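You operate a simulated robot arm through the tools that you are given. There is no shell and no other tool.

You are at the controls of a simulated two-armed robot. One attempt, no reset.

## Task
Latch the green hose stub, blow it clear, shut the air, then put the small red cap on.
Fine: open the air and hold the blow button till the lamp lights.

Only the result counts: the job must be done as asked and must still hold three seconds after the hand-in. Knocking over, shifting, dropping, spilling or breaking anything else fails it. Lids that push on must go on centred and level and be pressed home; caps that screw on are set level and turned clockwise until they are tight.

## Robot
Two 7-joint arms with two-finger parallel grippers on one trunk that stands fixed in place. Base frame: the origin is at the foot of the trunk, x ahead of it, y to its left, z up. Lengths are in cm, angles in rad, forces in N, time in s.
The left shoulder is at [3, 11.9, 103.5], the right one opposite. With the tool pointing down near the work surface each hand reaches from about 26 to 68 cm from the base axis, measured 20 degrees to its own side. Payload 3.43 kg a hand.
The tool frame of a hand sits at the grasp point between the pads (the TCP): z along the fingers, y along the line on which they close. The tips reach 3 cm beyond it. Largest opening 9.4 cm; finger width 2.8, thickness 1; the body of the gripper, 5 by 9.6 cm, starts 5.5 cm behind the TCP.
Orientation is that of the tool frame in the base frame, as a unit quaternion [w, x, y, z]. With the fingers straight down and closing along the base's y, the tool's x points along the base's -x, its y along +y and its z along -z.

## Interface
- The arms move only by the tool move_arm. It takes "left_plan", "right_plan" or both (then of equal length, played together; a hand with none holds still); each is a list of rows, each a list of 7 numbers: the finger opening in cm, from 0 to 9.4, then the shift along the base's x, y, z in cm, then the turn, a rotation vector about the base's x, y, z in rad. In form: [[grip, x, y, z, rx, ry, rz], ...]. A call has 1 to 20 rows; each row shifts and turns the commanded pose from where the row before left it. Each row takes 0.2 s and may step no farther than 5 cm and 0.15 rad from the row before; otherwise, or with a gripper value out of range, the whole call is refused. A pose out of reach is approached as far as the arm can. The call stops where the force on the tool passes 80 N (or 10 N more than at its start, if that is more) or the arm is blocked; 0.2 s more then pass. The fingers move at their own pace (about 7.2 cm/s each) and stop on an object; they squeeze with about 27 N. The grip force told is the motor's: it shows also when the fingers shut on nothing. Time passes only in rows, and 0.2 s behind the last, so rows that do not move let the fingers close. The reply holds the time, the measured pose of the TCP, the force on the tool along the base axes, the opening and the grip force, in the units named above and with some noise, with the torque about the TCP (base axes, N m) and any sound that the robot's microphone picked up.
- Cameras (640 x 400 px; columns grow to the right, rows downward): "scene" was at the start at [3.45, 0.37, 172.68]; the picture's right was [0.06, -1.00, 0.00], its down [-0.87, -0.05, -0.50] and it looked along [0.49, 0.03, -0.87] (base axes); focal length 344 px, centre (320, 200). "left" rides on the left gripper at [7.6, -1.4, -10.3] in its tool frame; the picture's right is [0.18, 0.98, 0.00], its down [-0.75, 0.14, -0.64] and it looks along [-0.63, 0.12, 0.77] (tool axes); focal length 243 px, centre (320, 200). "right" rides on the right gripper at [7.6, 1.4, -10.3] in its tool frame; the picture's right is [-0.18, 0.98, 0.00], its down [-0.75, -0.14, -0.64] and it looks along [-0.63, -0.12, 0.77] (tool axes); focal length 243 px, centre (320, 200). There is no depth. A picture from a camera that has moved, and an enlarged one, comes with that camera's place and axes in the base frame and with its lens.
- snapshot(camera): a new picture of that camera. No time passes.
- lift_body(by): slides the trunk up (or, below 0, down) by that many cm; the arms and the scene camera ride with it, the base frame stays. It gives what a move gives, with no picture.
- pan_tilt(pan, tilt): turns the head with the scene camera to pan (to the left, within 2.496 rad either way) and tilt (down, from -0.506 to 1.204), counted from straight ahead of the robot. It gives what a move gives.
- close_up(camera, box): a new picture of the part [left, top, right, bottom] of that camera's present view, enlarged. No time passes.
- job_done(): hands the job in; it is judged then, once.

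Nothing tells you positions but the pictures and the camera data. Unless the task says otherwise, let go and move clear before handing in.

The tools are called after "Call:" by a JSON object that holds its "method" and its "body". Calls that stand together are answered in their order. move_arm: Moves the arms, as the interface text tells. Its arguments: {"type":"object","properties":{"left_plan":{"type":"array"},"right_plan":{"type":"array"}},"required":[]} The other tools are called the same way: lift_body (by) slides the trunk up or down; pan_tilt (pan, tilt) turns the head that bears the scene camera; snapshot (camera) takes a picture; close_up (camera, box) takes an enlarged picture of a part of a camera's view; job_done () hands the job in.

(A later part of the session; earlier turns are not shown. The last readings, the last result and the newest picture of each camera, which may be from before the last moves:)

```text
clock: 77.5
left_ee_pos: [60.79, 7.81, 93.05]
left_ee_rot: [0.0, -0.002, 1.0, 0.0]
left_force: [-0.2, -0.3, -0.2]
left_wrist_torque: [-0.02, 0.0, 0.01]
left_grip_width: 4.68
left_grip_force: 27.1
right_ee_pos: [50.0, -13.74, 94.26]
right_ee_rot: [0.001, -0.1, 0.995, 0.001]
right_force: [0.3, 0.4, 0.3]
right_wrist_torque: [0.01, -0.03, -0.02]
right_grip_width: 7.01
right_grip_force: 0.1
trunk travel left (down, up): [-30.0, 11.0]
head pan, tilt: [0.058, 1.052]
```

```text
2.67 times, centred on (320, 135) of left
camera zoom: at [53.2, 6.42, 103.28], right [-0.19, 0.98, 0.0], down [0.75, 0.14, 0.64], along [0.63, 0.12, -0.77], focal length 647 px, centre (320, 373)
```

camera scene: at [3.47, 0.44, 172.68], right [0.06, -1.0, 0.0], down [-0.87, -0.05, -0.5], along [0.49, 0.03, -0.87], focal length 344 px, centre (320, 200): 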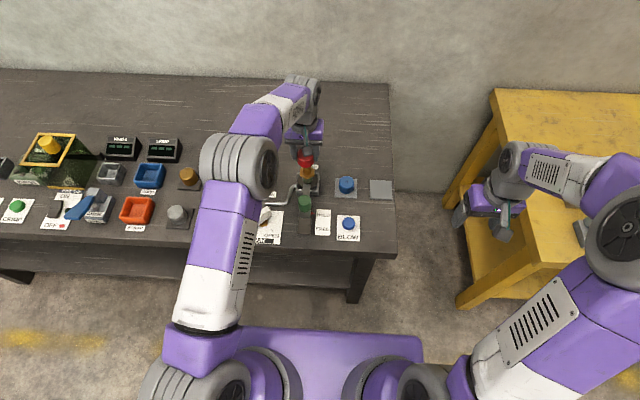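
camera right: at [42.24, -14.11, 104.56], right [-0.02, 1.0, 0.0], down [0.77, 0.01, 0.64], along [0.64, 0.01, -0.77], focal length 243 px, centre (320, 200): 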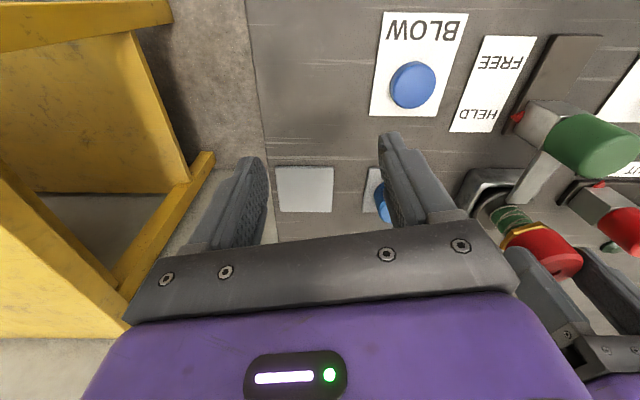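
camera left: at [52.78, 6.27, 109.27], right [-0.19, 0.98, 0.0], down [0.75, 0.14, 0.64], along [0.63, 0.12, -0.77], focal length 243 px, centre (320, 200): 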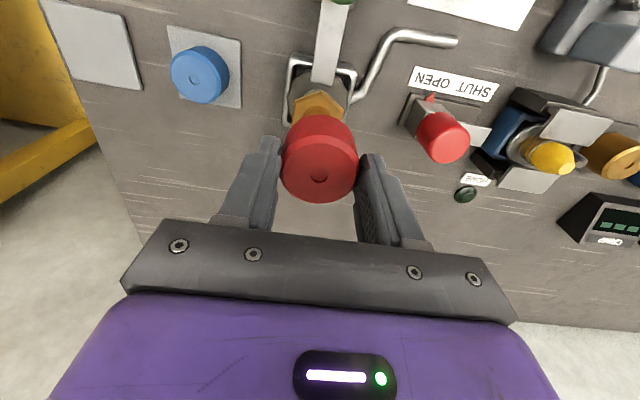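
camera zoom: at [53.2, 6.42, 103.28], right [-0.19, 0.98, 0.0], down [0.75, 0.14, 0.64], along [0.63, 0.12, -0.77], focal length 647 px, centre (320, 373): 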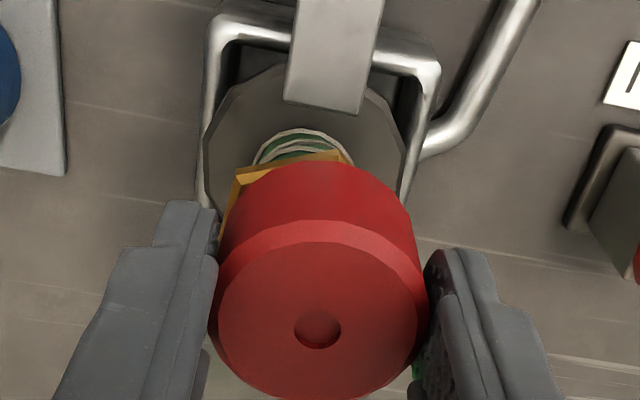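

The cap sits loosely around the nozzle here (cap centre at y≈7.9, stub at about 7.4). I'll lift the cap off to see the stub clearly and measure it again.

Call:
{"method": "move_arm", "body": {"left_plan": [[4, 0, 0, 0.5, 0, 0, 0], [4, 0, 0, 1, 0, 0, 0], [4, 0, 0, 1.5, 0, 0, 0], [4, 0, 0, 2, 0, 0, 0], [4, 0, 0, 2, 0, 0, 0], [4, 0, 0, 0, 0, 0, 0]]}}

Call:
{"method": "close_up", "body": {"camera": "scene", "box": [290, 140, 330, 190]}}

Call:
{"method": "close_up", "body": {"camera": "right", "box": [470, 170, 620, 290]}}

Call:
{"method": "close_up", "body": {"camera": "left", "box": [250, 60, 390, 210]}}

```text
clock: 78.9
left_ee_pos: [60.83, 7.83, 100.01]
left_ee_rot: [0.0, -0.001, 1.0, 0.001]
left_force: [-0.4, -0.5, -0.1]
left_wrist_torque: [-0.02, -0.02, 0.02]
left_grip_width: 4.69
left_grip_force: 27.2
right_ee_pos: [50.09, -13.87, 94.27]
right_ee_rot: [0.001, -0.1, 0.995, 0.001]
right_force: [-0.1, -0.2, -0.4]
right_wrist_torque: [0.02, -0.01, -0.02]
right_grip_width: 7.0
right_grip_force: 0.0
trunk travel left (down, up): [-30.0, 11.0]
head pan, tilt: [0.058, 1.052]
```

```text
8.00 times, centred on (310, 165) of scene
camera zoom: at [3.48, 0.38, 172.68], right [0.06, -1.0, 0.0], down [-0.87, -0.05, -0.5], along [0.49, 0.03, -0.87], focal length 2749 px, centre (400, 480)
```

zoom: 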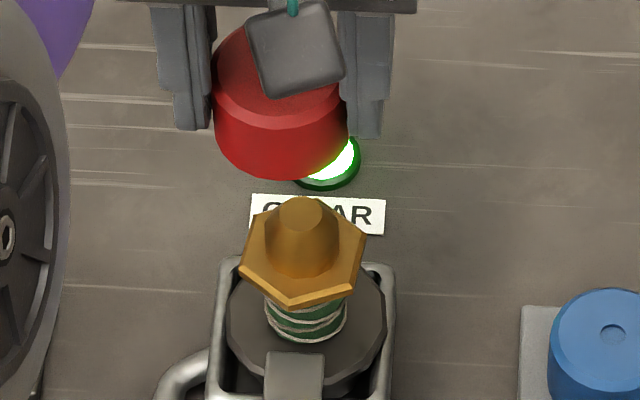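

```text
3.33 times, centred on (545, 230) of right
camera zoom: at [42.29, -14.05, 104.57], right [-0.01, 1.0, 0.0], down [0.77, 0.01, 0.64], along [0.64, 0.01, -0.77], focal length 809 px, centre (-430, 100)
```

zoom: 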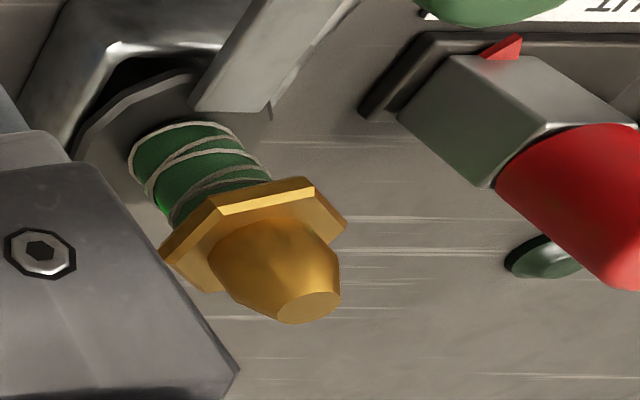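

```text
2.67 times, centred on (320, 135) of left
camera zoom: at [53.27, 6.36, 110.29], right [-0.19, 0.98, 0.0], down [0.75, 0.14, 0.64], along [0.63, 0.12, -0.77], focal length 647 px, centre (320, 373)
```

zoom: 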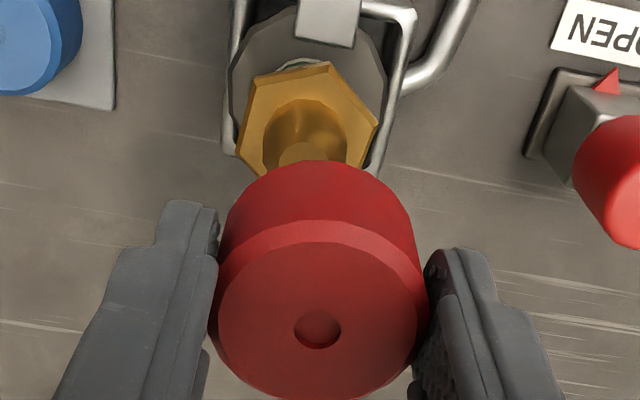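

The stub's tip now leans to y≈7.1 instead of 7.48. I'll let a moment pass and check whether it settles back by itself.

Call:
{"method": "move_arm", "body": {"left_plan": [[4, 0, 0, 0, 0, 0, 0], [4, 0, 0, 0, 0, 0, 0], [4, 0, 0, 0, 0, 0, 0], [4, 0, 0, 0, 0, 0, 0], [4, 0, 0, 0, 0, 0, 0]]}}

Call:
{"method": "close_up", "body": {"camera": "scene", "box": [290, 155, 330, 205]}}

Call:
{"method": "close_up", "body": {"camera": "right", "box": [470, 170, 570, 260]}}

```text
clock: 80.1
left_ee_pos: [60.88, 7.74, 100.08]
left_ee_rot: [0.001, -0.001, 1.0, 0.001]
left_force: [0.2, -0.8, -0.1]
left_wrist_torque: [0.02, 0.02, 0.03]
left_grip_width: 4.68
left_grip_force: 27.0
right_ee_pos: [50.08, -13.83, 94.24]
right_ee_rot: [0.001, -0.099, 0.995, 0.001]
right_force: [0.2, 0.5, 0.1]
right_wrist_torque: [0.01, 0.01, 0.01]
right_grip_width: 7.0
right_grip_force: 0.1
trunk travel left (down, up): [-30.0, 11.0]
head pan, tilt: [0.058, 1.052]
```

```text
8.00 times, centred on (310, 180) of scene
camera zoom: at [3.45, 0.37, 172.68], right [0.06, -1.0, 0.0], down [-0.87, -0.05, -0.5], along [0.49, 0.03, -0.87], focal length 2749 px, centre (400, 360)
```

zoom: 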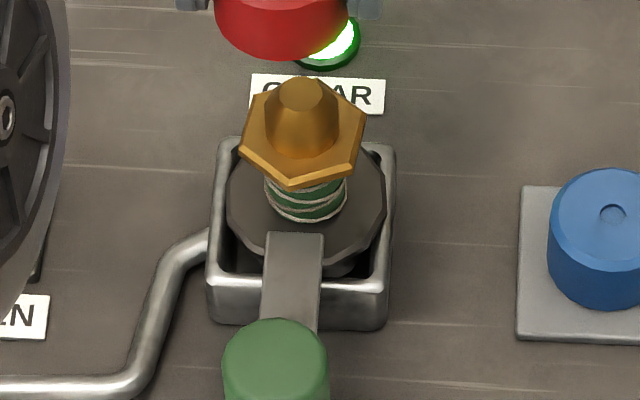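

```text
4.44 times, centred on (520, 215) of right
camera zoom: at [42.27, -14.06, 104.58], right [-0.01, 1.0, 0.0], down [0.77, 0.01, 0.64], along [0.64, 0.01, -0.77], focal length 1078 px, centre (-569, 133)
```

zoom: 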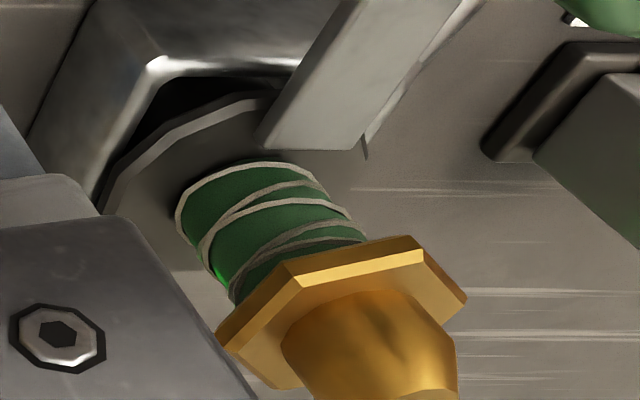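

The stub has simply slid about 0.2 cm and turned slightly in its tray; it stands upright and steady at about (61.08, 7.24). Before deciding how the cap seats, I want to see inside it, so I'll lift it clear, tip it toward the right camera, and look at its underside.

Call:
{"method": "move_arm", "body": {"left_plan": [[4, 0, 0, 3, 0, 0, 0], [4, -2.7, 1.5, 3, 0, 0, 0], [4, -2.7, 1.5, 3, 0, 0, 0], [4, -2.7, 1.5, 2, 0, 0, 0], [4, -2.7, 1.5, 1, 0, 0, 0], [4, 0, 0, 0, 0, 0, 0]], "right_plan": [[7, 0, 0, 4.3, 0, 0, 0], [7, -0.5, 1.6, 4.3, 0, 0, 0.05], [7, -0.5, 1.6, 4.3, 0, 0, 0.05], [7, -0.5, 1.6, 4.3, 0, 0, 0.05], [7, -0.5, 1.6, 4.2, 0, 0, 0.05], [7, -0.5, 1.5, 0, 0, 0, 0.05]]}}

Call:
{"method": "move_arm", "body": {"left_plan": [[4, 0, 0, 0, -0.143, 0, 0], [4, 0, 0, 0, -0.143, 0, 0], [4, 0, 0, 0, -0.143, 0, 0], [4, 0, 0, 0, -0.143, 0, 0], [4, 0, 0, 0, -0.143, 0, 0], [4, 0, 0, 0, -0.143, 0, 0], [4, 0, 0, 0, -0.143, 0, 0], [4, 0, 0, 0, -0.143, 0, 0], [4, 0, 0, 0, -0.143, 0, 0], [4, 0, 0, 0, -0.143, 0, 0], [4, 0, 0, 0, 0, 0, 0]]}}

Call:
{"method": "snapshot", "body": {"camera": "right"}}

Call:
{"method": "snapshot", "body": {"camera": "scene"}}

```text
clock: 81.5
left_ee_pos: [50.06, 13.93, 112.02]
left_ee_rot: [-0.001, 0.0, 1.0, 0.0]
left_force: [0.6, 0.5, 0.1]
left_wrist_torque: [0.0, 0.03, 0.02]
left_grip_width: 4.66
left_grip_force: 26.9
right_ee_pos: [47.64, -6.01, 115.66]
right_ee_rot: [0.0, -0.223, 0.975, 0.001]
right_force: [0.4, 0.1, -0.3]
right_wrist_torque: [-0.01, -0.02, 0.0]
right_grip_width: 7.01
right_grip_force: 0.1
trunk travel left (down, up): [-30.0, 11.0]
head pan, tilt: [0.058, 1.052]
```

```text
clock: 83.9
left_ee_pos: [50.07, 13.7, 112.02]
left_ee_rot: [0.001, 0.0, 0.755, -0.656]
left_force: [0.0, -0.8, 0.0]
left_wrist_torque: [0.04, 0.01, 0.0]
left_grip_width: 4.69
left_grip_force: 27.1
right_ee_pos: [47.52, -6.14, 115.49]
right_ee_rot: [0.0, -0.223, 0.975, 0.001]
right_force: [0.2, 0.3, -0.4]
right_wrist_torque: [0.01, 0.0, 0.0]
right_grip_width: 7.02
right_grip_force: 0.1
trunk travel left (down, up): [-30.0, 11.0]
head pan, tilt: [0.058, 1.052]
```

```text
taken
camera right: at [40.13, -8.27, 125.86], right [-0.26, 0.97, 0.0], down [0.74, 0.2, 0.64], along [0.62, 0.17, -0.77], focal length 243 px, centre (320, 200)
```

right: 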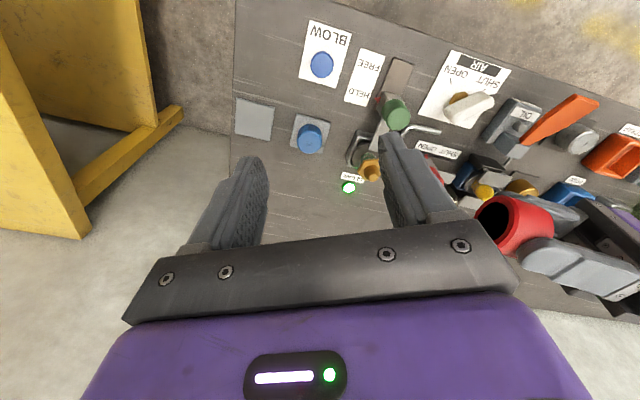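

```text
taken
camera scene: at [3.42, 0.32, 172.69], right [0.06, -1.0, 0.0], down [-0.87, -0.05, -0.5], along [0.49, 0.03, -0.87], focal length 344 px, centre (320, 200)
```

scene: 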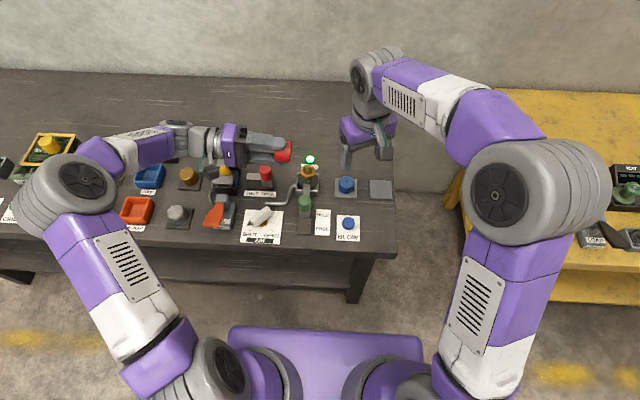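

The cap's open end is now visible to the right camera. Zooming in on the bore.

Call:
{"method": "close_up", "body": {"camera": "right", "box": [460, 180, 570, 265]}}

Call:
{"method": "close_up", "body": {"camera": "right", "box": [330, 130, 420, 200]}}

Call:
{"method": "close_up", "body": {"camera": "scene", "box": [285, 150, 335, 205]}}

```text
4.71 times, centred on (515, 222) of right
camera zoom: at [40.13, -8.27, 125.86], right [-0.26, 0.97, 0.0], down [0.74, 0.2, 0.64], along [0.62, 0.17, -0.77], focal length 1142 px, centre (-598, 94)
```

zoom: 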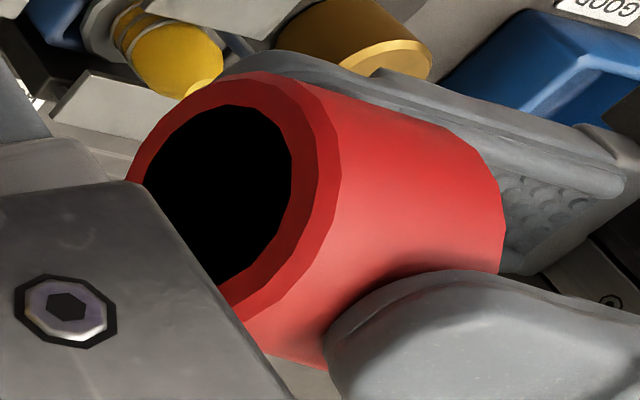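

```text
5.71 times, centred on (375, 165) of right
camera zoom: at [40.13, -8.27, 125.86], right [-0.26, 0.97, 0.0], down [0.74, 0.2, 0.64], along [0.62, 0.17, -0.77], focal length 1386 px, centre (6, 400)
```

zoom: 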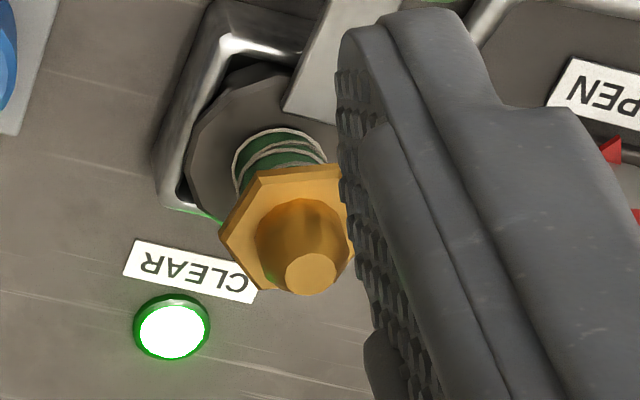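

```text
7.27 times, centred on (310, 178) of scene
camera zoom: at [3.42, 0.32, 172.69], right [0.06, -1.0, 0.0], down [-0.87, -0.05, -0.5], along [0.49, 0.03, -0.87], focal length 2499 px, centre (393, 364)
```

zoom: 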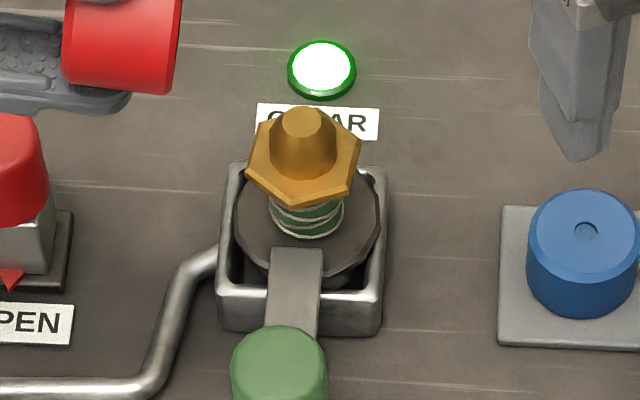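

The bore is smooth, about 3.1 cm, just larger than the nozzle, so it's a push-on cap. I'll turn the hand back upright and return above the stub, aiming for its current position (61.08, 7.24).

Call:
{"method": "move_arm", "body": {"left_plan": [[4, 0, 0, 0, 0.143, 0, 0], [4, 0, 0, 0, 0.143, 0, 0], [4, 0, 0, 0, 0.143, 0, 0], [4, 0, 0, 0, 0.143, 0, 0], [4, 0, 0, 0, 0.143, 0, 0], [4, 0, 0, 0, 0.143, 0, 0], [4, 0, 0, 0, 0.143, 0, 0], [4, 0, 0, 0, 0.143, 0, 0], [4, 0, 0, 0, 0.143, 0, 0], [4, 0, 0, 0, 0.143, 0, 0], [4, 0, 0, 0, 0, 0, 0]], "right_plan": [[7, 0.5, -1.6, 0, 0, 0, -0.05], [7, 0.5, -1.6, 0, 0, 0, -0.05], [7, 0.5, -1.6, -2, 0, 0, -0.05], [7, 0.5, -1.6, -4.3, 0, 0, -0.05], [7, 0.5, -1.5, -4.3, 0, 0, -0.05], [7, 0, 0, -4.3, 0, 0, 0], [7, 0, 0, -4.3, 0, 0, 0], [7, 0, 0, -2.2, 0, 0, 0], [7, 0, 0, 0, 0, 0, 0], [7, 0, 0, 0, 0, 0, 0], [7, 0, 0, 0, 0, 0, 0]]}}

Call:
{"method": "move_arm", "body": {"left_plan": [[4, 2.7, -1.5, -1, 0, 0, 0], [4, 2.7, -1.5, -2, 0, 0, 0], [4, 2.7, -1.5, -3, 0, 0, 0], [4, 2.6, -1.7, -3, 0, 0, 0], [4, 0, 0, -3, 0, 0, 0], [4, 0, 0, -2, 0, 0, 0], [4, 0, 0, 0, 0, 0, 0], [4, 0, 0, 0, 0, 0, 0]]}}

Call:
{"method": "close_up", "body": {"camera": "scene", "box": [290, 140, 330, 190]}}

Call:
{"method": "close_up", "body": {"camera": "right", "box": [470, 170, 620, 290]}}

Call:
{"method": "close_up", "body": {"camera": "left", "box": [250, 60, 390, 210]}}

```text
clock: 86.3
left_ee_pos: [50.0, 13.78, 112.1]
left_ee_rot: [0.0, -0.001, 1.0, 0.001]
left_force: [0.3, -0.2, -1.0]
left_wrist_torque: [-0.02, 0.02, -0.01]
left_grip_width: 4.67
left_grip_force: 27.1
right_ee_pos: [50.15, -14.01, 94.15]
right_ee_rot: [0.001, -0.1, 0.995, 0.001]
right_force: [0.4, 0.2, 0.1]
right_wrist_torque: [0.0, -0.03, -0.03]
right_grip_width: 7.02
right_grip_force: 0.1
trunk travel left (down, up): [-30.0, 11.0]
head pan, tilt: [0.058, 1.052]
```

```text
clock: 88.1
left_ee_pos: [60.81, 7.47, 97.76]
left_ee_rot: [0.0, -0.001, 1.0, 0.001]
left_force: [0.2, -0.1, -0.4]
left_wrist_torque: [0.0, 0.01, -0.02]
left_grip_width: 4.69
left_grip_force: 27.0
right_ee_pos: [50.26, -14.11, 94.09]
right_ee_rot: [0.001, -0.1, 0.995, 0.001]
right_force: [0.1, -0.5, 0.1]
right_wrist_torque: [0.01, -0.02, 0.02]
right_grip_width: 6.98
right_grip_force: 0.2
trunk travel left (down, up): [-30.0, 11.0]
head pan, tilt: [0.058, 1.052]
```

```text
8.00 times, centred on (310, 165) of scene
camera zoom: at [3.49, 0.36, 172.68], right [0.06, -1.0, 0.0], down [-0.87, -0.05, -0.5], along [0.49, 0.03, -0.87], focal length 2749 px, centre (400, 480)
```

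zoom: 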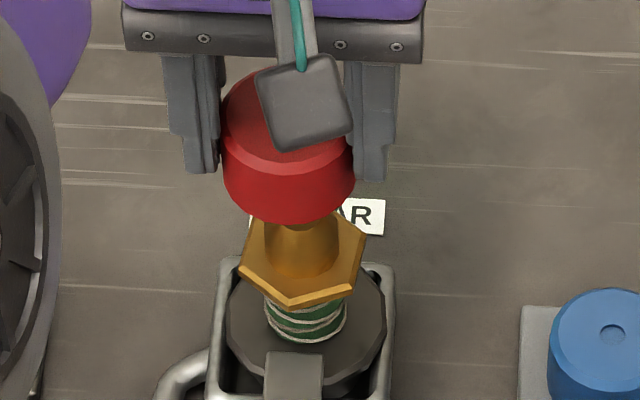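

```text
3.33 times, centred on (545, 230) of right
camera zoom: at [42.43, -14.26, 104.45], right [-0.01, 1.0, 0.0], down [0.77, 0.01, 0.64], along [0.64, 0.01, -0.77], focal length 809 px, centre (-430, 100)
```

zoom: 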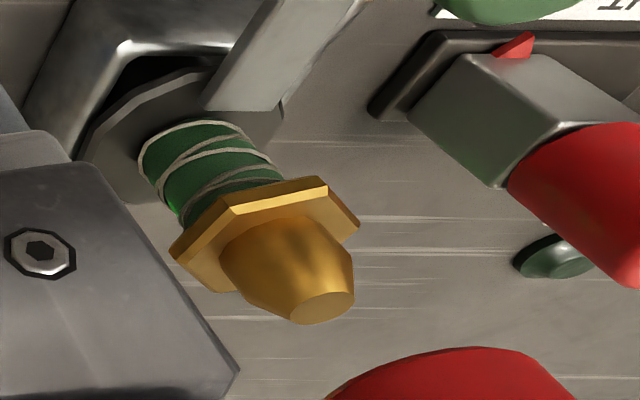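

```text
2.67 times, centred on (320, 135) of left
camera zoom: at [53.17, 6.16, 107.97], right [-0.19, 0.98, 0.0], down [0.75, 0.14, 0.64], along [0.63, 0.12, -0.77], focal length 647 px, centre (320, 373)
```

zoom: 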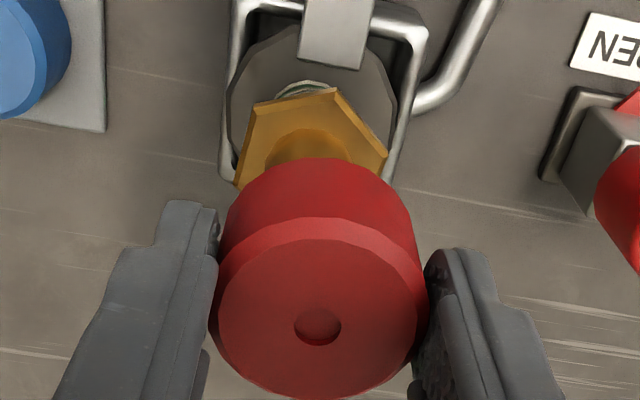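

The cap needs about -0.27 cm in y to line up with the stub's present position. Shifting and lowering to just above the tip.

Call:
{"method": "move_arm", "body": {"left_plan": [[4, 0.02, -0.14, 0, 0, 0, 0], [4, 0, -0.13, -0.7, 0, 0, 0], [4, 0, 0, -1, 0, 0, 0], [4, 0, 0, -1, 0, 0, 0], [4, 0, 0, 0, 0, 0, 0], [4, 0, 0, 0, 0, 0, 0]]}}

Call:
{"method": "close_up", "body": {"camera": "scene", "box": [290, 140, 330, 190]}}

Call:
{"method": "close_up", "body": {"camera": "right", "box": [470, 170, 620, 290]}}

Call:
{"method": "close_up", "body": {"camera": "left", "box": [250, 60, 390, 210]}}

```text
clock: 89.5
left_ee_pos: [60.81, 7.24, 95.14]
left_ee_rot: [0.0, -0.001, 1.0, 0.001]
left_force: [0.3, -0.8, -0.3]
left_wrist_torque: [-0.01, 0.01, -0.01]
left_grip_width: 4.66
left_grip_force: 26.5
right_ee_pos: [50.08, -13.96, 94.16]
right_ee_rot: [0.0, -0.101, 0.995, 0.001]
right_force: [0.5, 0.5, -0.7]
right_wrist_torque: [0.02, -0.01, -0.03]
right_grip_width: 7.0
right_grip_force: 0.1
trunk travel left (down, up): [-30.0, 11.0]
head pan, tilt: [0.058, 1.052]
```

```text
8.00 times, centred on (310, 165) of scene
camera zoom: at [3.47, 0.37, 172.68], right [0.06, -1.0, 0.0], down [-0.87, -0.05, -0.5], along [0.49, 0.03, -0.87], focal length 2749 px, centre (400, 480)
```

zoom: 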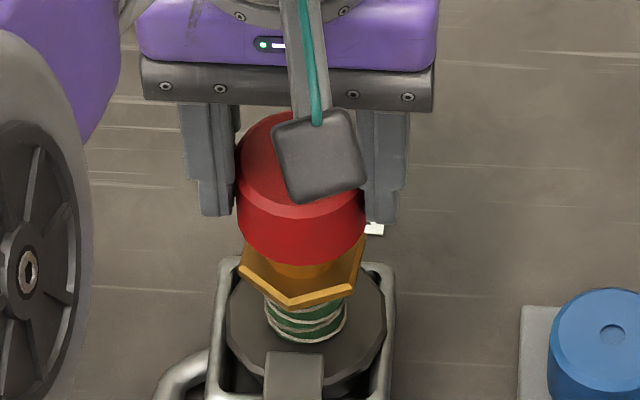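

```text
3.33 times, centred on (545, 230) of right
camera zoom: at [42.42, -14.26, 104.46], right [-0.01, 1.0, 0.0], down [0.77, 0.01, 0.64], along [0.64, 0.01, -0.77], focal length 809 px, centre (-430, 100)
```

zoom: 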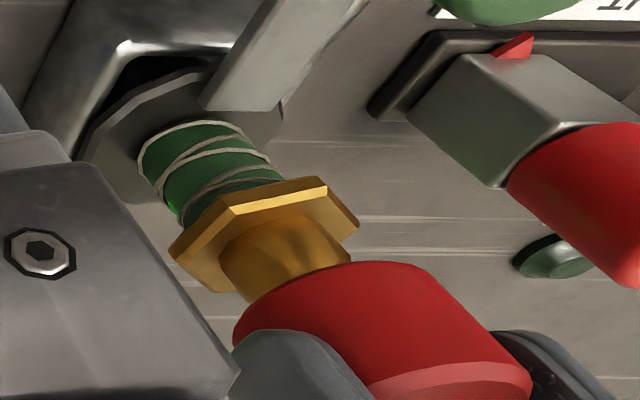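

```text
2.67 times, centred on (320, 135) of left
camera zoom: at [53.23, 5.8, 105.36], right [-0.19, 0.98, 0.0], down [0.75, 0.14, 0.64], along [0.63, 0.12, -0.77], focal length 647 px, centre (320, 373)
```

zoom: 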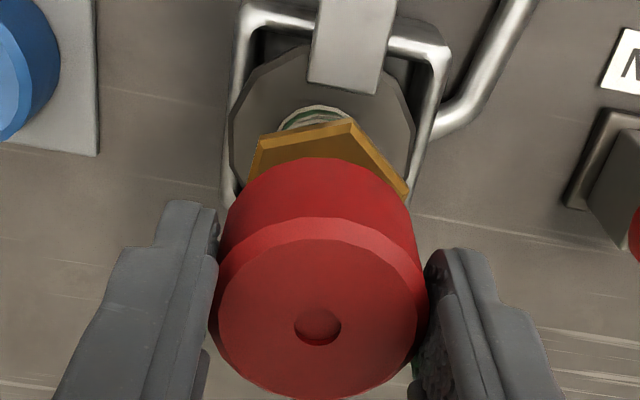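

Slightly overshot; shifting +0.1 in y and lowering gently until contact.

Call:
{"method": "move_arm", "body": {"left_plan": [[4, 0, 0.1, 0, 0, 0, 0], [4, 0, 0, -0.5, 0, 0, 0], [4, 0, 0, -0.5, 0, 0, 0], [4, 0, 0, -0.4, 0, 0, 0], [4, 0, 0, 0, 0, 0, 0], [4, 0, 0, 0, 0, 0, 0]]}}

Call:
{"method": "close_up", "body": {"camera": "scene", "box": [290, 140, 330, 190]}}

Call:
{"method": "close_up", "body": {"camera": "right", "box": [470, 170, 620, 290]}}

Call:
{"method": "close_up", "body": {"camera": "left", "box": [250, 60, 390, 210]}}

```text
clock: 90.9
left_ee_pos: [60.66, 7.29, 93.93]
left_ee_rot: [0.0, -0.001, 1.0, 0.001]
left_force: [0.0, 0.3, -0.2]
left_wrist_torque: [0.01, 0.0, -0.01]
left_grip_width: 4.67
left_grip_force: 27.1
right_ee_pos: [50.14, -14.04, 94.16]
right_ee_rot: [0.0, -0.1, 0.995, 0.001]
right_force: [-0.2, -0.1, -0.3]
right_wrist_torque: [0.01, -0.01, 0.0]
right_grip_width: 7.02
right_grip_force: 0.1
trunk travel left (down, up): [-30.0, 11.0]
head pan, tilt: [0.058, 1.052]
```

```text
8.00 times, centred on (310, 165) of scene
camera zoom: at [3.46, 0.37, 172.68], right [0.06, -1.0, 0.0], down [-0.87, -0.05, -0.5], along [0.49, 0.03, -0.87], focal length 2749 px, centre (400, 480)
```

zoom: 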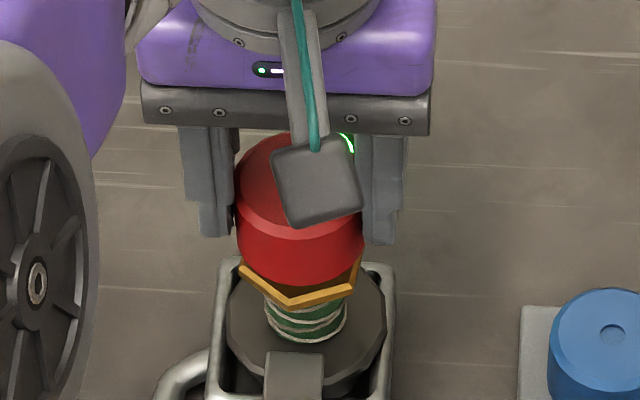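

```text
3.33 times, centred on (545, 230) of right
camera zoom: at [42.41, -14.26, 104.46], right [-0.01, 1.0, 0.0], down [0.77, 0.01, 0.64], along [0.64, 0.01, -0.77], focal length 809 px, centre (-430, 100)
```

zoom: 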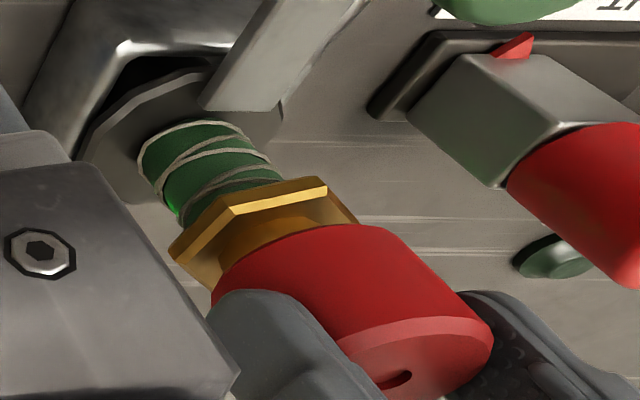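

```text
2.67 times, centred on (320, 135) of left
camera zoom: at [53.16, 5.89, 104.16], right [-0.19, 0.98, 0.0], down [0.75, 0.14, 0.64], along [0.63, 0.12, -0.77], focal length 647 px, centre (320, 373)
```

zoom: 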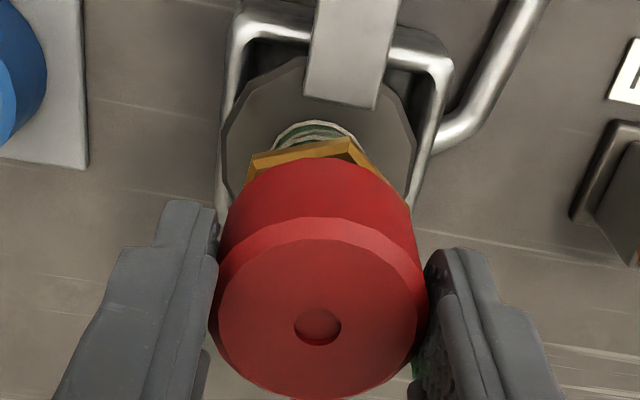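

The cap is over the nozzle's cone. A small +0.15 x correction, then continuing down to contact.

Call:
{"method": "move_arm", "body": {"left_plan": [[4, 0.15, 0, -0.2, 0, 0, 0], [4, 0, 0, -0.3, 0, 0, 0], [4, 0, 0, -0.3, 0, 0, 0], [4, 0, 0, -0.2, 0, 0, 0], [4, 0, 0, -0.2, 0, 0, 0], [4, 0, 0, 0, 0, 0, 0]]}}

Call:
{"method": "close_up", "body": {"camera": "scene", "box": [290, 140, 330, 190]}}

Call:
{"method": "close_up", "body": {"camera": "right", "box": [470, 170, 620, 290]}}

```text
clock: 92.3
left_ee_pos: [60.98, 7.33, 92.8]
left_ee_rot: [0.002, -0.001, 1.0, 0.0]
left_force: [-4.0, 0.4, 14.3]
left_wrist_torque: [0.04, 0.16, 0.05]
left_grip_width: 4.68
left_grip_force: 27.6
right_ee_pos: [50.0, -14.06, 94.32]
right_ee_rot: [0.002, -0.1, 0.995, 0.001]
right_force: [-0.2, 0.3, -0.7]
right_wrist_torque: [0.02, 0.0, -0.02]
right_grip_width: 6.97
right_grip_force: 0.0
trunk travel left (down, up): [-30.0, 11.0]
head pan, tilt: [0.058, 1.052]
```

```text
8.00 times, centred on (310, 165) of scene
camera zoom: at [3.21, 0.36, 172.7], right [0.06, -1.0, 0.0], down [-0.87, -0.05, -0.5], along [0.5, 0.03, -0.87], focal length 2749 px, centre (400, 480)
```

zoom: 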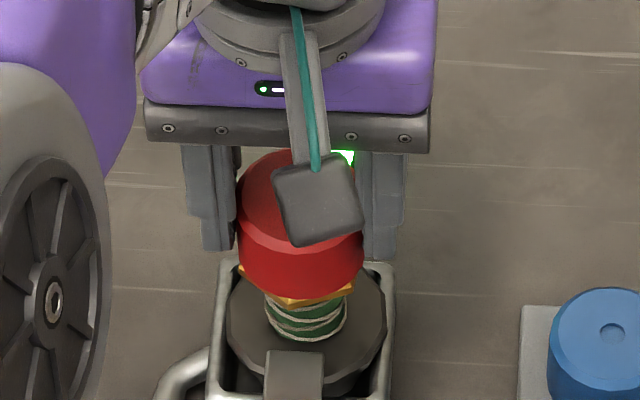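

```text
3.33 times, centred on (545, 230) of right
camera zoom: at [42.27, -14.27, 104.54], right [-0.01, 1.0, 0.0], down [0.76, 0.01, 0.64], along [0.64, 0.01, -0.76], focal length 809 px, centre (-430, 100)
```

zoom: 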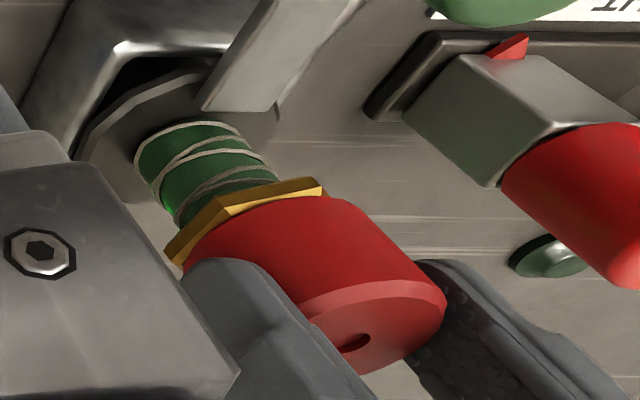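

Contact again right at the collar with 14 N. I'll relax, release the cap, and look at how it sits by itself.

Call:
{"method": "move_arm", "body": {"left_plan": [[4, 0, 0, 0.15, 0, 0, 0], [5, 0, 0, 0.05, 0, 0, 0], [5.8, 0, 0, 0, 0, 0, 0], [6.5, 0, 0, 0, 0, 0, 0], [6.5, 0, 0, 0, 0, 0, 0], [6.5, 0, 0, 2, 0, 0, 0], [6.5, 0, 0, 3, 0, 0, 0], [6.5, 0, 0, 2, 0, 0, 0], [6.5, 0, 0, 0, 0, 0, 0]]}}

Call:
{"method": "close_up", "body": {"camera": "scene", "box": [290, 140, 330, 190]}}

Call:
{"method": "close_up", "body": {"camera": "right", "box": [470, 170, 620, 290]}}

Call:
{"method": "close_up", "body": {"camera": "left", "box": [220, 20, 420, 190]}}

```text
clock: 94.3
left_ee_pos: [60.83, 7.33, 99.99]
left_ee_rot: [0.0, -0.001, 1.0, 0.0]
left_force: [0.8, -0.1, -0.2]
left_wrist_torque: [0.01, 0.0, 0.02]
left_grip_width: 6.51
left_grip_force: 0.1
right_ee_pos: [50.08, -13.98, 94.23]
right_ee_rot: [0.0, -0.101, 0.995, 0.001]
right_force: [1.0, -0.4, 0.6]
right_wrist_torque: [0.02, 0.01, 0.0]
right_grip_width: 7.0
right_grip_force: 0.1
trunk travel left (down, up): [-30.0, 11.0]
head pan, tilt: [0.058, 1.052]
```

```text
8.00 times, centred on (310, 165) of scene
camera zoom: at [3.46, 0.38, 172.68], right [0.06, -1.0, 0.0], down [-0.87, -0.05, -0.5], along [0.49, 0.03, -0.87], focal length 2749 px, centre (400, 480)
```

zoom: 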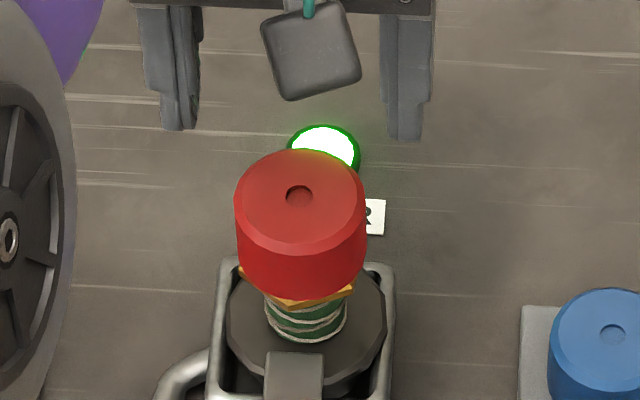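

```text
3.33 times, centred on (545, 230) of right
camera zoom: at [42.42, -14.25, 104.46], right [-0.01, 1.0, 0.0], down [0.77, 0.01, 0.64], along [0.64, 0.01, -0.77], focal length 809 px, centre (-430, 100)
```

zoom: 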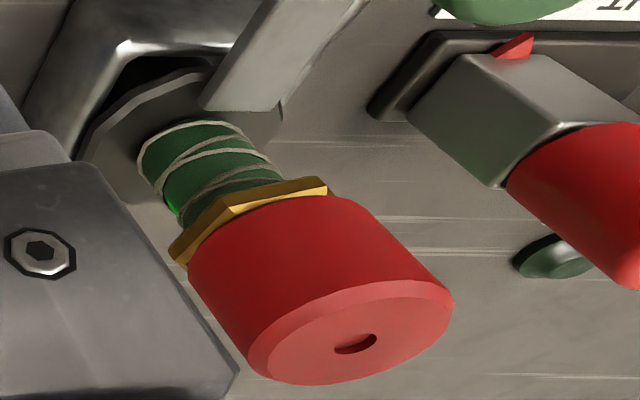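

```text
2.35 times, centred on (320, 105) of left
camera zoom: at [53.33, 5.91, 110.16], right [-0.19, 0.98, 0.0], down [0.75, 0.14, 0.64], along [0.63, 0.12, -0.77], focal length 571 px, centre (320, 424)
```

zoom: 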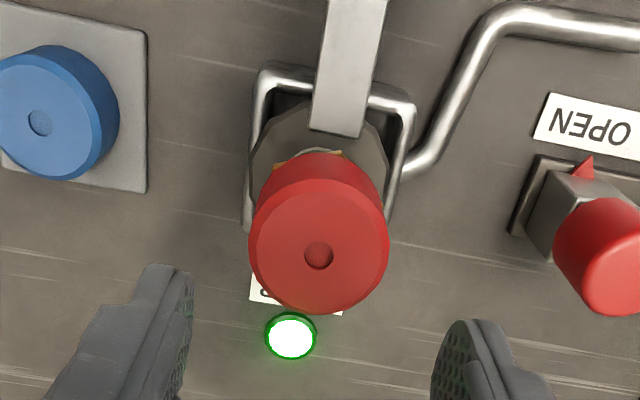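

The cap sits level and centred over the stub on its own, top centre at (61.07, 7.34, 91.9). Now I close the fingers and press it home from above at its centre.

Call:
{"method": "move_arm", "body": {"left_plan": [[4, 0.12, 0, 0, 0, 0, 0], [2, 0.12, 0, 0, 0, 0, 0], [0, 0, 0, 0, 0, 0, 0], [0, 0, 0, -1.5, 0, 0, 0], [0, 0, 0, -1.5, 0, 0, 0], [0, 0, 0, -1.2, 0, 0, 0], [0, 0, 0, 0, 0, 0, 0]]}}

Call:
{"method": "close_up", "body": {"camera": "scene", "box": [290, 140, 330, 190]}}

Call:
{"method": "close_up", "body": {"camera": "left", "box": [250, 60, 390, 210]}}

Call:
{"method": "close_up", "body": {"camera": "right", "box": [470, 170, 620, 290]}}

```text
clock: 95.9
left_ee_pos: [61.14, 7.61, 95.79]
left_ee_rot: [0.0, 0.0, 1.0, 0.0]
left_force: [0.1, -0.7, 1.0]
left_wrist_torque: [0.01, -0.04, -0.03]
left_grip_width: 0.0
left_grip_force: 26.8
right_ee_pos: [50.09, -13.93, 94.21]
right_ee_rot: [0.001, -0.1, 0.995, 0.0]
right_force: [-0.3, 0.2, 0.1]
right_wrist_torque: [-0.01, 0.03, 0.01]
right_grip_width: 7.02
right_grip_force: 0.1
trunk travel left (down, up): [-30.0, 11.0]
head pan, tilt: [0.058, 1.052]
```

```text
8.00 times, centred on (310, 165) of scene
camera zoom: at [3.43, 0.37, 172.68], right [0.06, -1.0, 0.0], down [-0.87, -0.05, -0.5], along [0.49, 0.03, -0.87], focal length 2749 px, centre (400, 480)
```

zoom: 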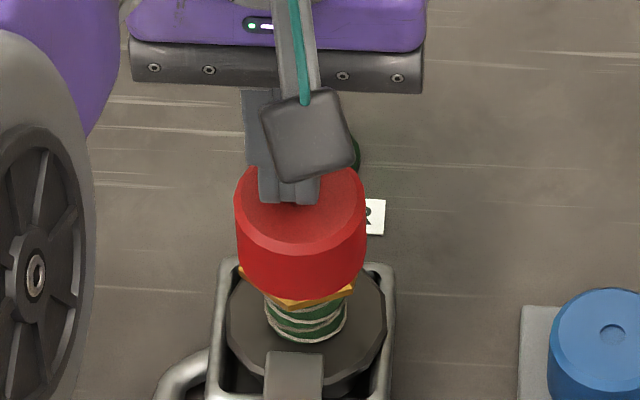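

```text
2.67 times, centred on (320, 135) of left
camera zoom: at [53.52, 6.16, 105.92], right [-0.19, 0.98, 0.0], down [0.75, 0.14, 0.64], along [0.63, 0.12, -0.77], focal length 647 px, centre (320, 373)
```

zoom: 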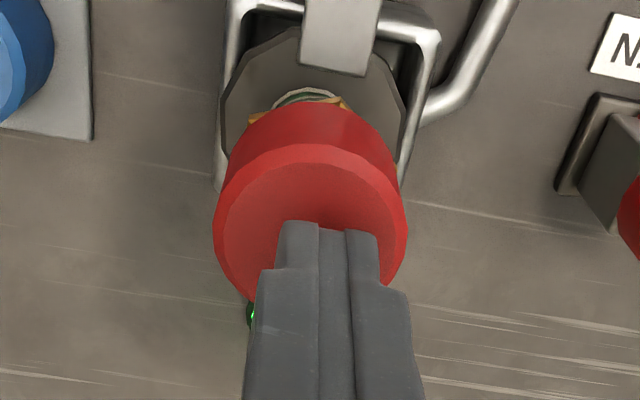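

```text
3.33 times, centred on (545, 230) of right
camera zoom: at [42.4, -14.26, 104.47], right [-0.01, 1.0, 0.0], down [0.77, 0.01, 0.64], along [0.64, 0.01, -0.77], focal length 809 px, centre (-430, 100)
```

zoom: 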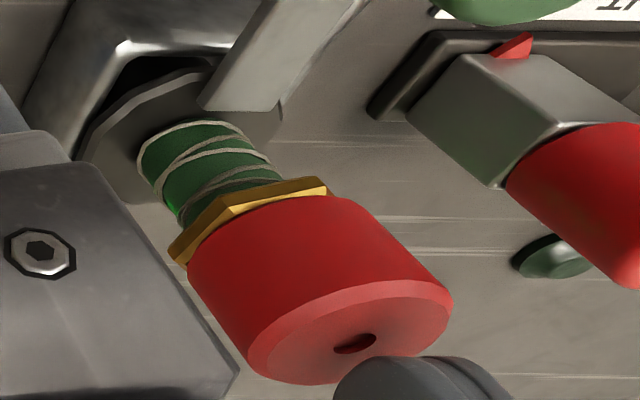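

The fingers are about 0.3 cm off toward +y. Correcting, then pressing gradually.

Call:
{"method": "move_arm", "body": {"left_plan": [[0, -0.05, -0.3, 0, 0, 0, 0], [0, 0, 0, -0.4, 0, 0, 0], [0, 0, 0, 0, 0, 0, 0]]}}

Call:
{"method": "close_up", "body": {"camera": "scene", "box": [290, 140, 330, 190]}}

Call:
{"method": "close_up", "body": {"camera": "left", "box": [250, 60, 390, 210]}}

```text
clock: 96.7
left_ee_pos: [61.16, 7.14, 95.37]
left_ee_rot: [0.0, 0.0, 1.0, 0.0]
left_force: [0.5, -0.3, -0.7]
left_wrist_torque: [-0.05, -0.01, 0.01]
left_grip_width: 0.0
left_grip_force: 27.1
right_ee_pos: [50.02, -14.14, 94.19]
right_ee_rot: [0.0, -0.1, 0.995, 0.001]
right_force: [0.2, -0.1, 0.5]
right_wrist_torque: [0.0, 0.01, -0.01]
right_grip_width: 6.99
right_grip_force: 0.0
trunk travel left (down, up): [-30.0, 11.0]
head pan, tilt: [0.058, 1.052]
```

```text
8.00 times, centred on (310, 165) of scene
camera zoom: at [3.44, 0.36, 172.68], right [0.06, -1.0, 0.0], down [-0.87, -0.05, -0.5], along [0.49, 0.03, -0.87], focal length 2749 px, centre (400, 480)
```

zoom: 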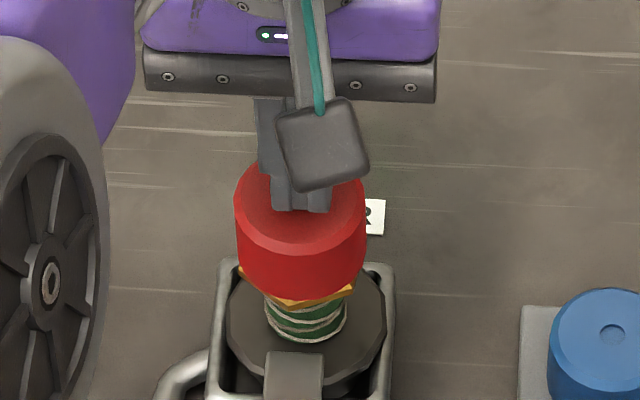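

```text
2.67 times, centred on (320, 135) of left
camera zoom: at [53.48, 5.74, 105.53], right [-0.19, 0.98, 0.0], down [0.75, 0.14, 0.64], along [0.63, 0.12, -0.77], focal length 647 px, centre (320, 373)
```

zoom: 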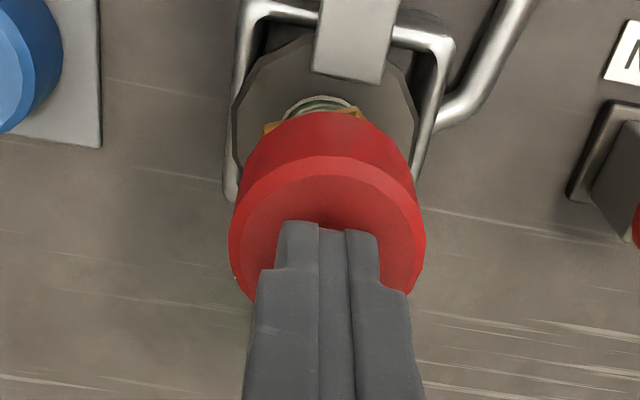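

Centred now. Pressing down in small steps.

Call:
{"method": "move_arm", "body": {"left_plan": [[0, 0, 0, -0.2, 0, 0, 0], [0, 0, 0, -0.2, 0, 0, 0], [0, 0, 0, -0.2, 0, 0, 0], [0, 0, 0, -0.2, 0, 0, 0], [0, 0, 0, 0, 0, 0, 0]]}}

Call:
{"method": "close_up", "body": {"camera": "right", "box": [470, 170, 620, 290]}}

```text
clock: 97.9
left_ee_pos: [61.09, 7.1, 94.91]
left_ee_rot: [0.004, 0.0, 1.0, -0.001]
left_force: [-1.7, 0.3, 30.3]
left_wrist_torque: [0.02, 0.2, -0.06]
left_grip_width: 0.0
left_grip_force: 26.8
right_ee_pos: [49.87, -13.94, 94.4]
right_ee_rot: [0.002, -0.1, 0.995, 0.001]
right_force: [-0.9, 0.3, 0.4]
right_wrist_torque: [0.0, 0.0, -0.01]
right_grip_width: 6.98
right_grip_force: 0.1
trunk travel left (down, up): [-30.0, 11.0]
head pan, tilt: [0.058, 1.052]
```

```text
3.33 times, centred on (545, 230) of right
camera zoom: at [42.19, -14.27, 104.59], right [-0.01, 1.0, 0.0], down [0.76, 0.01, 0.64], along [0.64, 0.01, -0.76], focal length 809 px, centre (-430, 100)
```

zoom: 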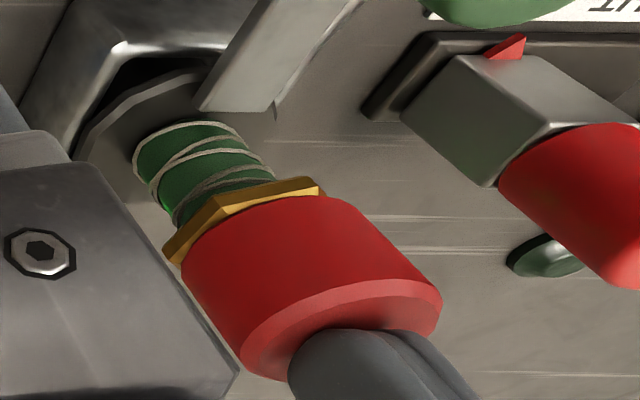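

30 N with no give yet. Increasing the press.

Call:
{"method": "move_arm", "body": {"left_plan": [[0, 0, 0, -0.2, 0, 0, 0], [0, 0, 0, -0.2, 0, 0, 0], [0, 0, 0, -0.15, 0, 0, 0], [0, 0, 0, 0, 0, 0, 0]]}}

Call:
{"method": "close_up", "body": {"camera": "right", "box": [470, 170, 620, 290]}}

```text
clock: 98.9
left_ee_pos: [61.08, 7.14, 95.03]
left_ee_rot: [0.01, -0.003, 1.0, -0.001]
left_force: [-4.2, 0.0, 52.7]
left_wrist_torque: [0.01, 0.64, -0.01]
left_grip_width: 0.03
left_grip_force: 27.2
right_ee_pos: [49.75, -13.97, 94.36]
right_ee_rot: [0.002, -0.1, 0.995, 0.001]
right_force: [-0.3, -0.5, 0.2]
right_wrist_torque: [0.01, -0.02, -0.02]
right_grip_width: 7.0
right_grip_force: 0.2
trunk travel left (down, up): [-30.0, 11.0]
head pan, tilt: [0.058, 1.052]
```

```text
3.33 times, centred on (545, 230) of right
camera zoom: at [42.0, -14.3, 104.67], right [-0.01, 1.0, 0.0], down [0.76, 0.01, 0.65], along [0.65, 0.01, -0.76], focal length 809 px, centre (-430, 100)
```

zoom: 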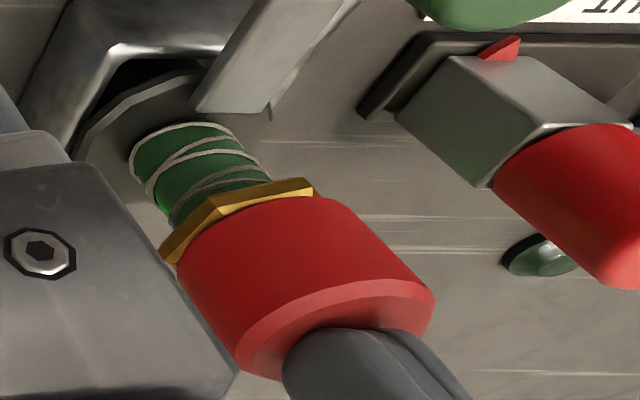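

52 N with no further movement: the cap is hard against a stop. I'll lift the left hand off, then tilt the right hand for a nearly horizontal view of the gap between cap and collar.

Call:
{"method": "move_arm", "body": {"left_plan": [[0, 0, 0, 0.4, 0, 0, 0], [0, 0, 0, 1, 0, 0, 0], [0, 0, 0, 3, 0, 0, 0], [0, 0, 0, 3, 0, 0, 0], [0, 0, 0, 0, 0, 0, 0], [0, 0, 0, 0, 0, 0, 0]], "right_plan": [[7, 0, 0, 0, 0, 0, 0], [5, 0, 0, 0, 0, -0.12, 0], [3, 0, 0, 0, 0, -0.12, 0], [0, 0, 0, 0, 0, -0.12, 0], [0, 0, 0, 0, 0, -0.12, 0], [0, 0, 0, 0, 0, -0.12, 0]]}}

Call:
{"method": "snapshot", "body": {"camera": "right"}}

Call:
{"method": "close_up", "body": {"camera": "scene", "box": [290, 140, 330, 190]}}

```text
clock: 100.3
left_ee_pos: [60.9, 7.13, 101.23]
left_ee_rot: [0.0, -0.001, 1.0, -0.001]
left_force: [0.3, 0.0, 0.1]
left_wrist_torque: [-0.02, 0.0, 0.0]
left_grip_width: 0.0
left_grip_force: 27.2
right_ee_pos: [50.09, -13.95, 94.32]
right_ee_rot: [0.296, -0.096, 0.95, -0.028]
right_force: [0.7, 0.9, -0.3]
right_wrist_torque: [0.0, -0.01, 0.02]
right_grip_width: 0.0
right_grip_force: 26.7
trunk travel left (down, up): [-30.0, 11.0]
head pan, tilt: [0.058, 1.052]
```

```text
taken
camera right: at [37.9, -14.22, 98.47], right [-0.01, 1.0, -0.01], down [0.27, 0.01, 0.96], along [0.96, 0.01, -0.27], focal length 243 px, centre (320, 200)
```

right: 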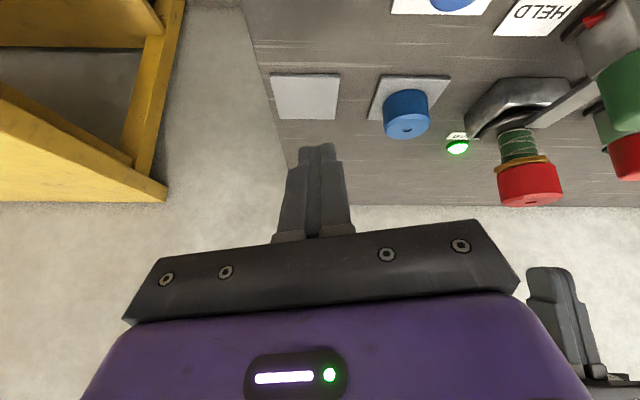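

```text
8.00 times, centred on (310, 165) of scene
camera zoom: at [3.44, 0.4, 172.68], right [0.06, -1.0, 0.0], down [-0.87, -0.05, -0.5], along [0.49, 0.03, -0.87], focal length 2749 px, centre (400, 480)
```

zoom: 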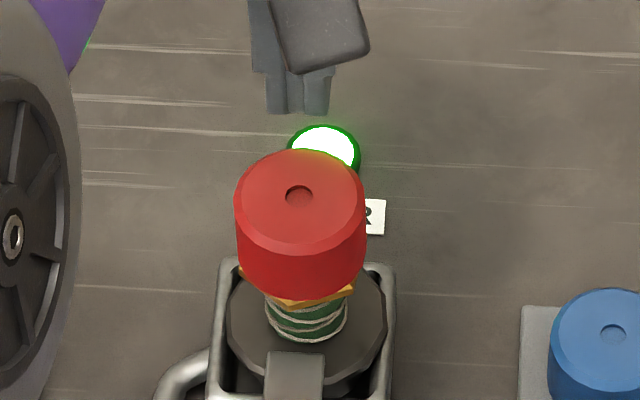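

Excellent low-angle view. Zooming into the cap/collar joint.

Call:
{"method": "close_up", "body": {"camera": "right", "box": [485, 115, 575, 215]}}

Call:
{"method": "close_up", "body": {"camera": "right", "box": [490, 145, 570, 195]}}

```text
4.00 times, centred on (530, 165) of right
camera zoom: at [37.9, -14.22, 98.47], right [-0.01, 1.0, -0.01], down [0.27, 0.01, 0.96], along [0.96, 0.01, -0.27], focal length 970 px, centre (-520, 340)
```

zoom: 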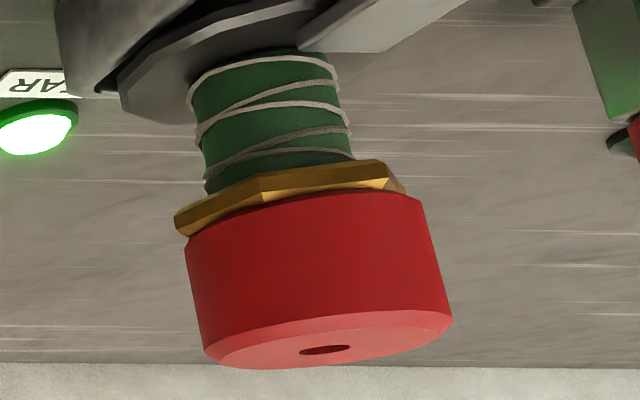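

```text
8.00 times, centred on (530, 170) of right
camera zoom: at [37.9, -14.22, 98.47], right [-0.01, 1.0, -0.01], down [0.27, 0.01, 0.96], along [0.96, 0.01, -0.27], focal length 1941 px, centre (-1360, 440)
```

zoom: 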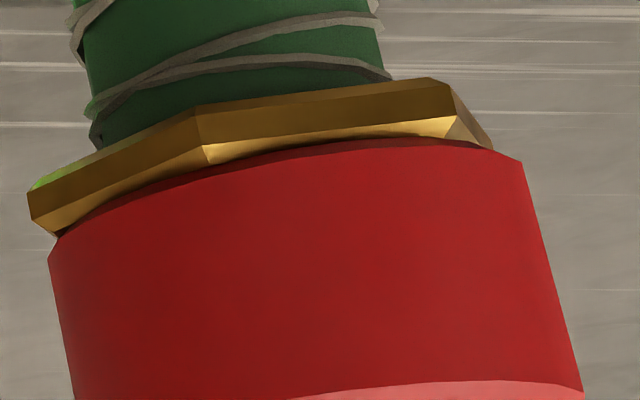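

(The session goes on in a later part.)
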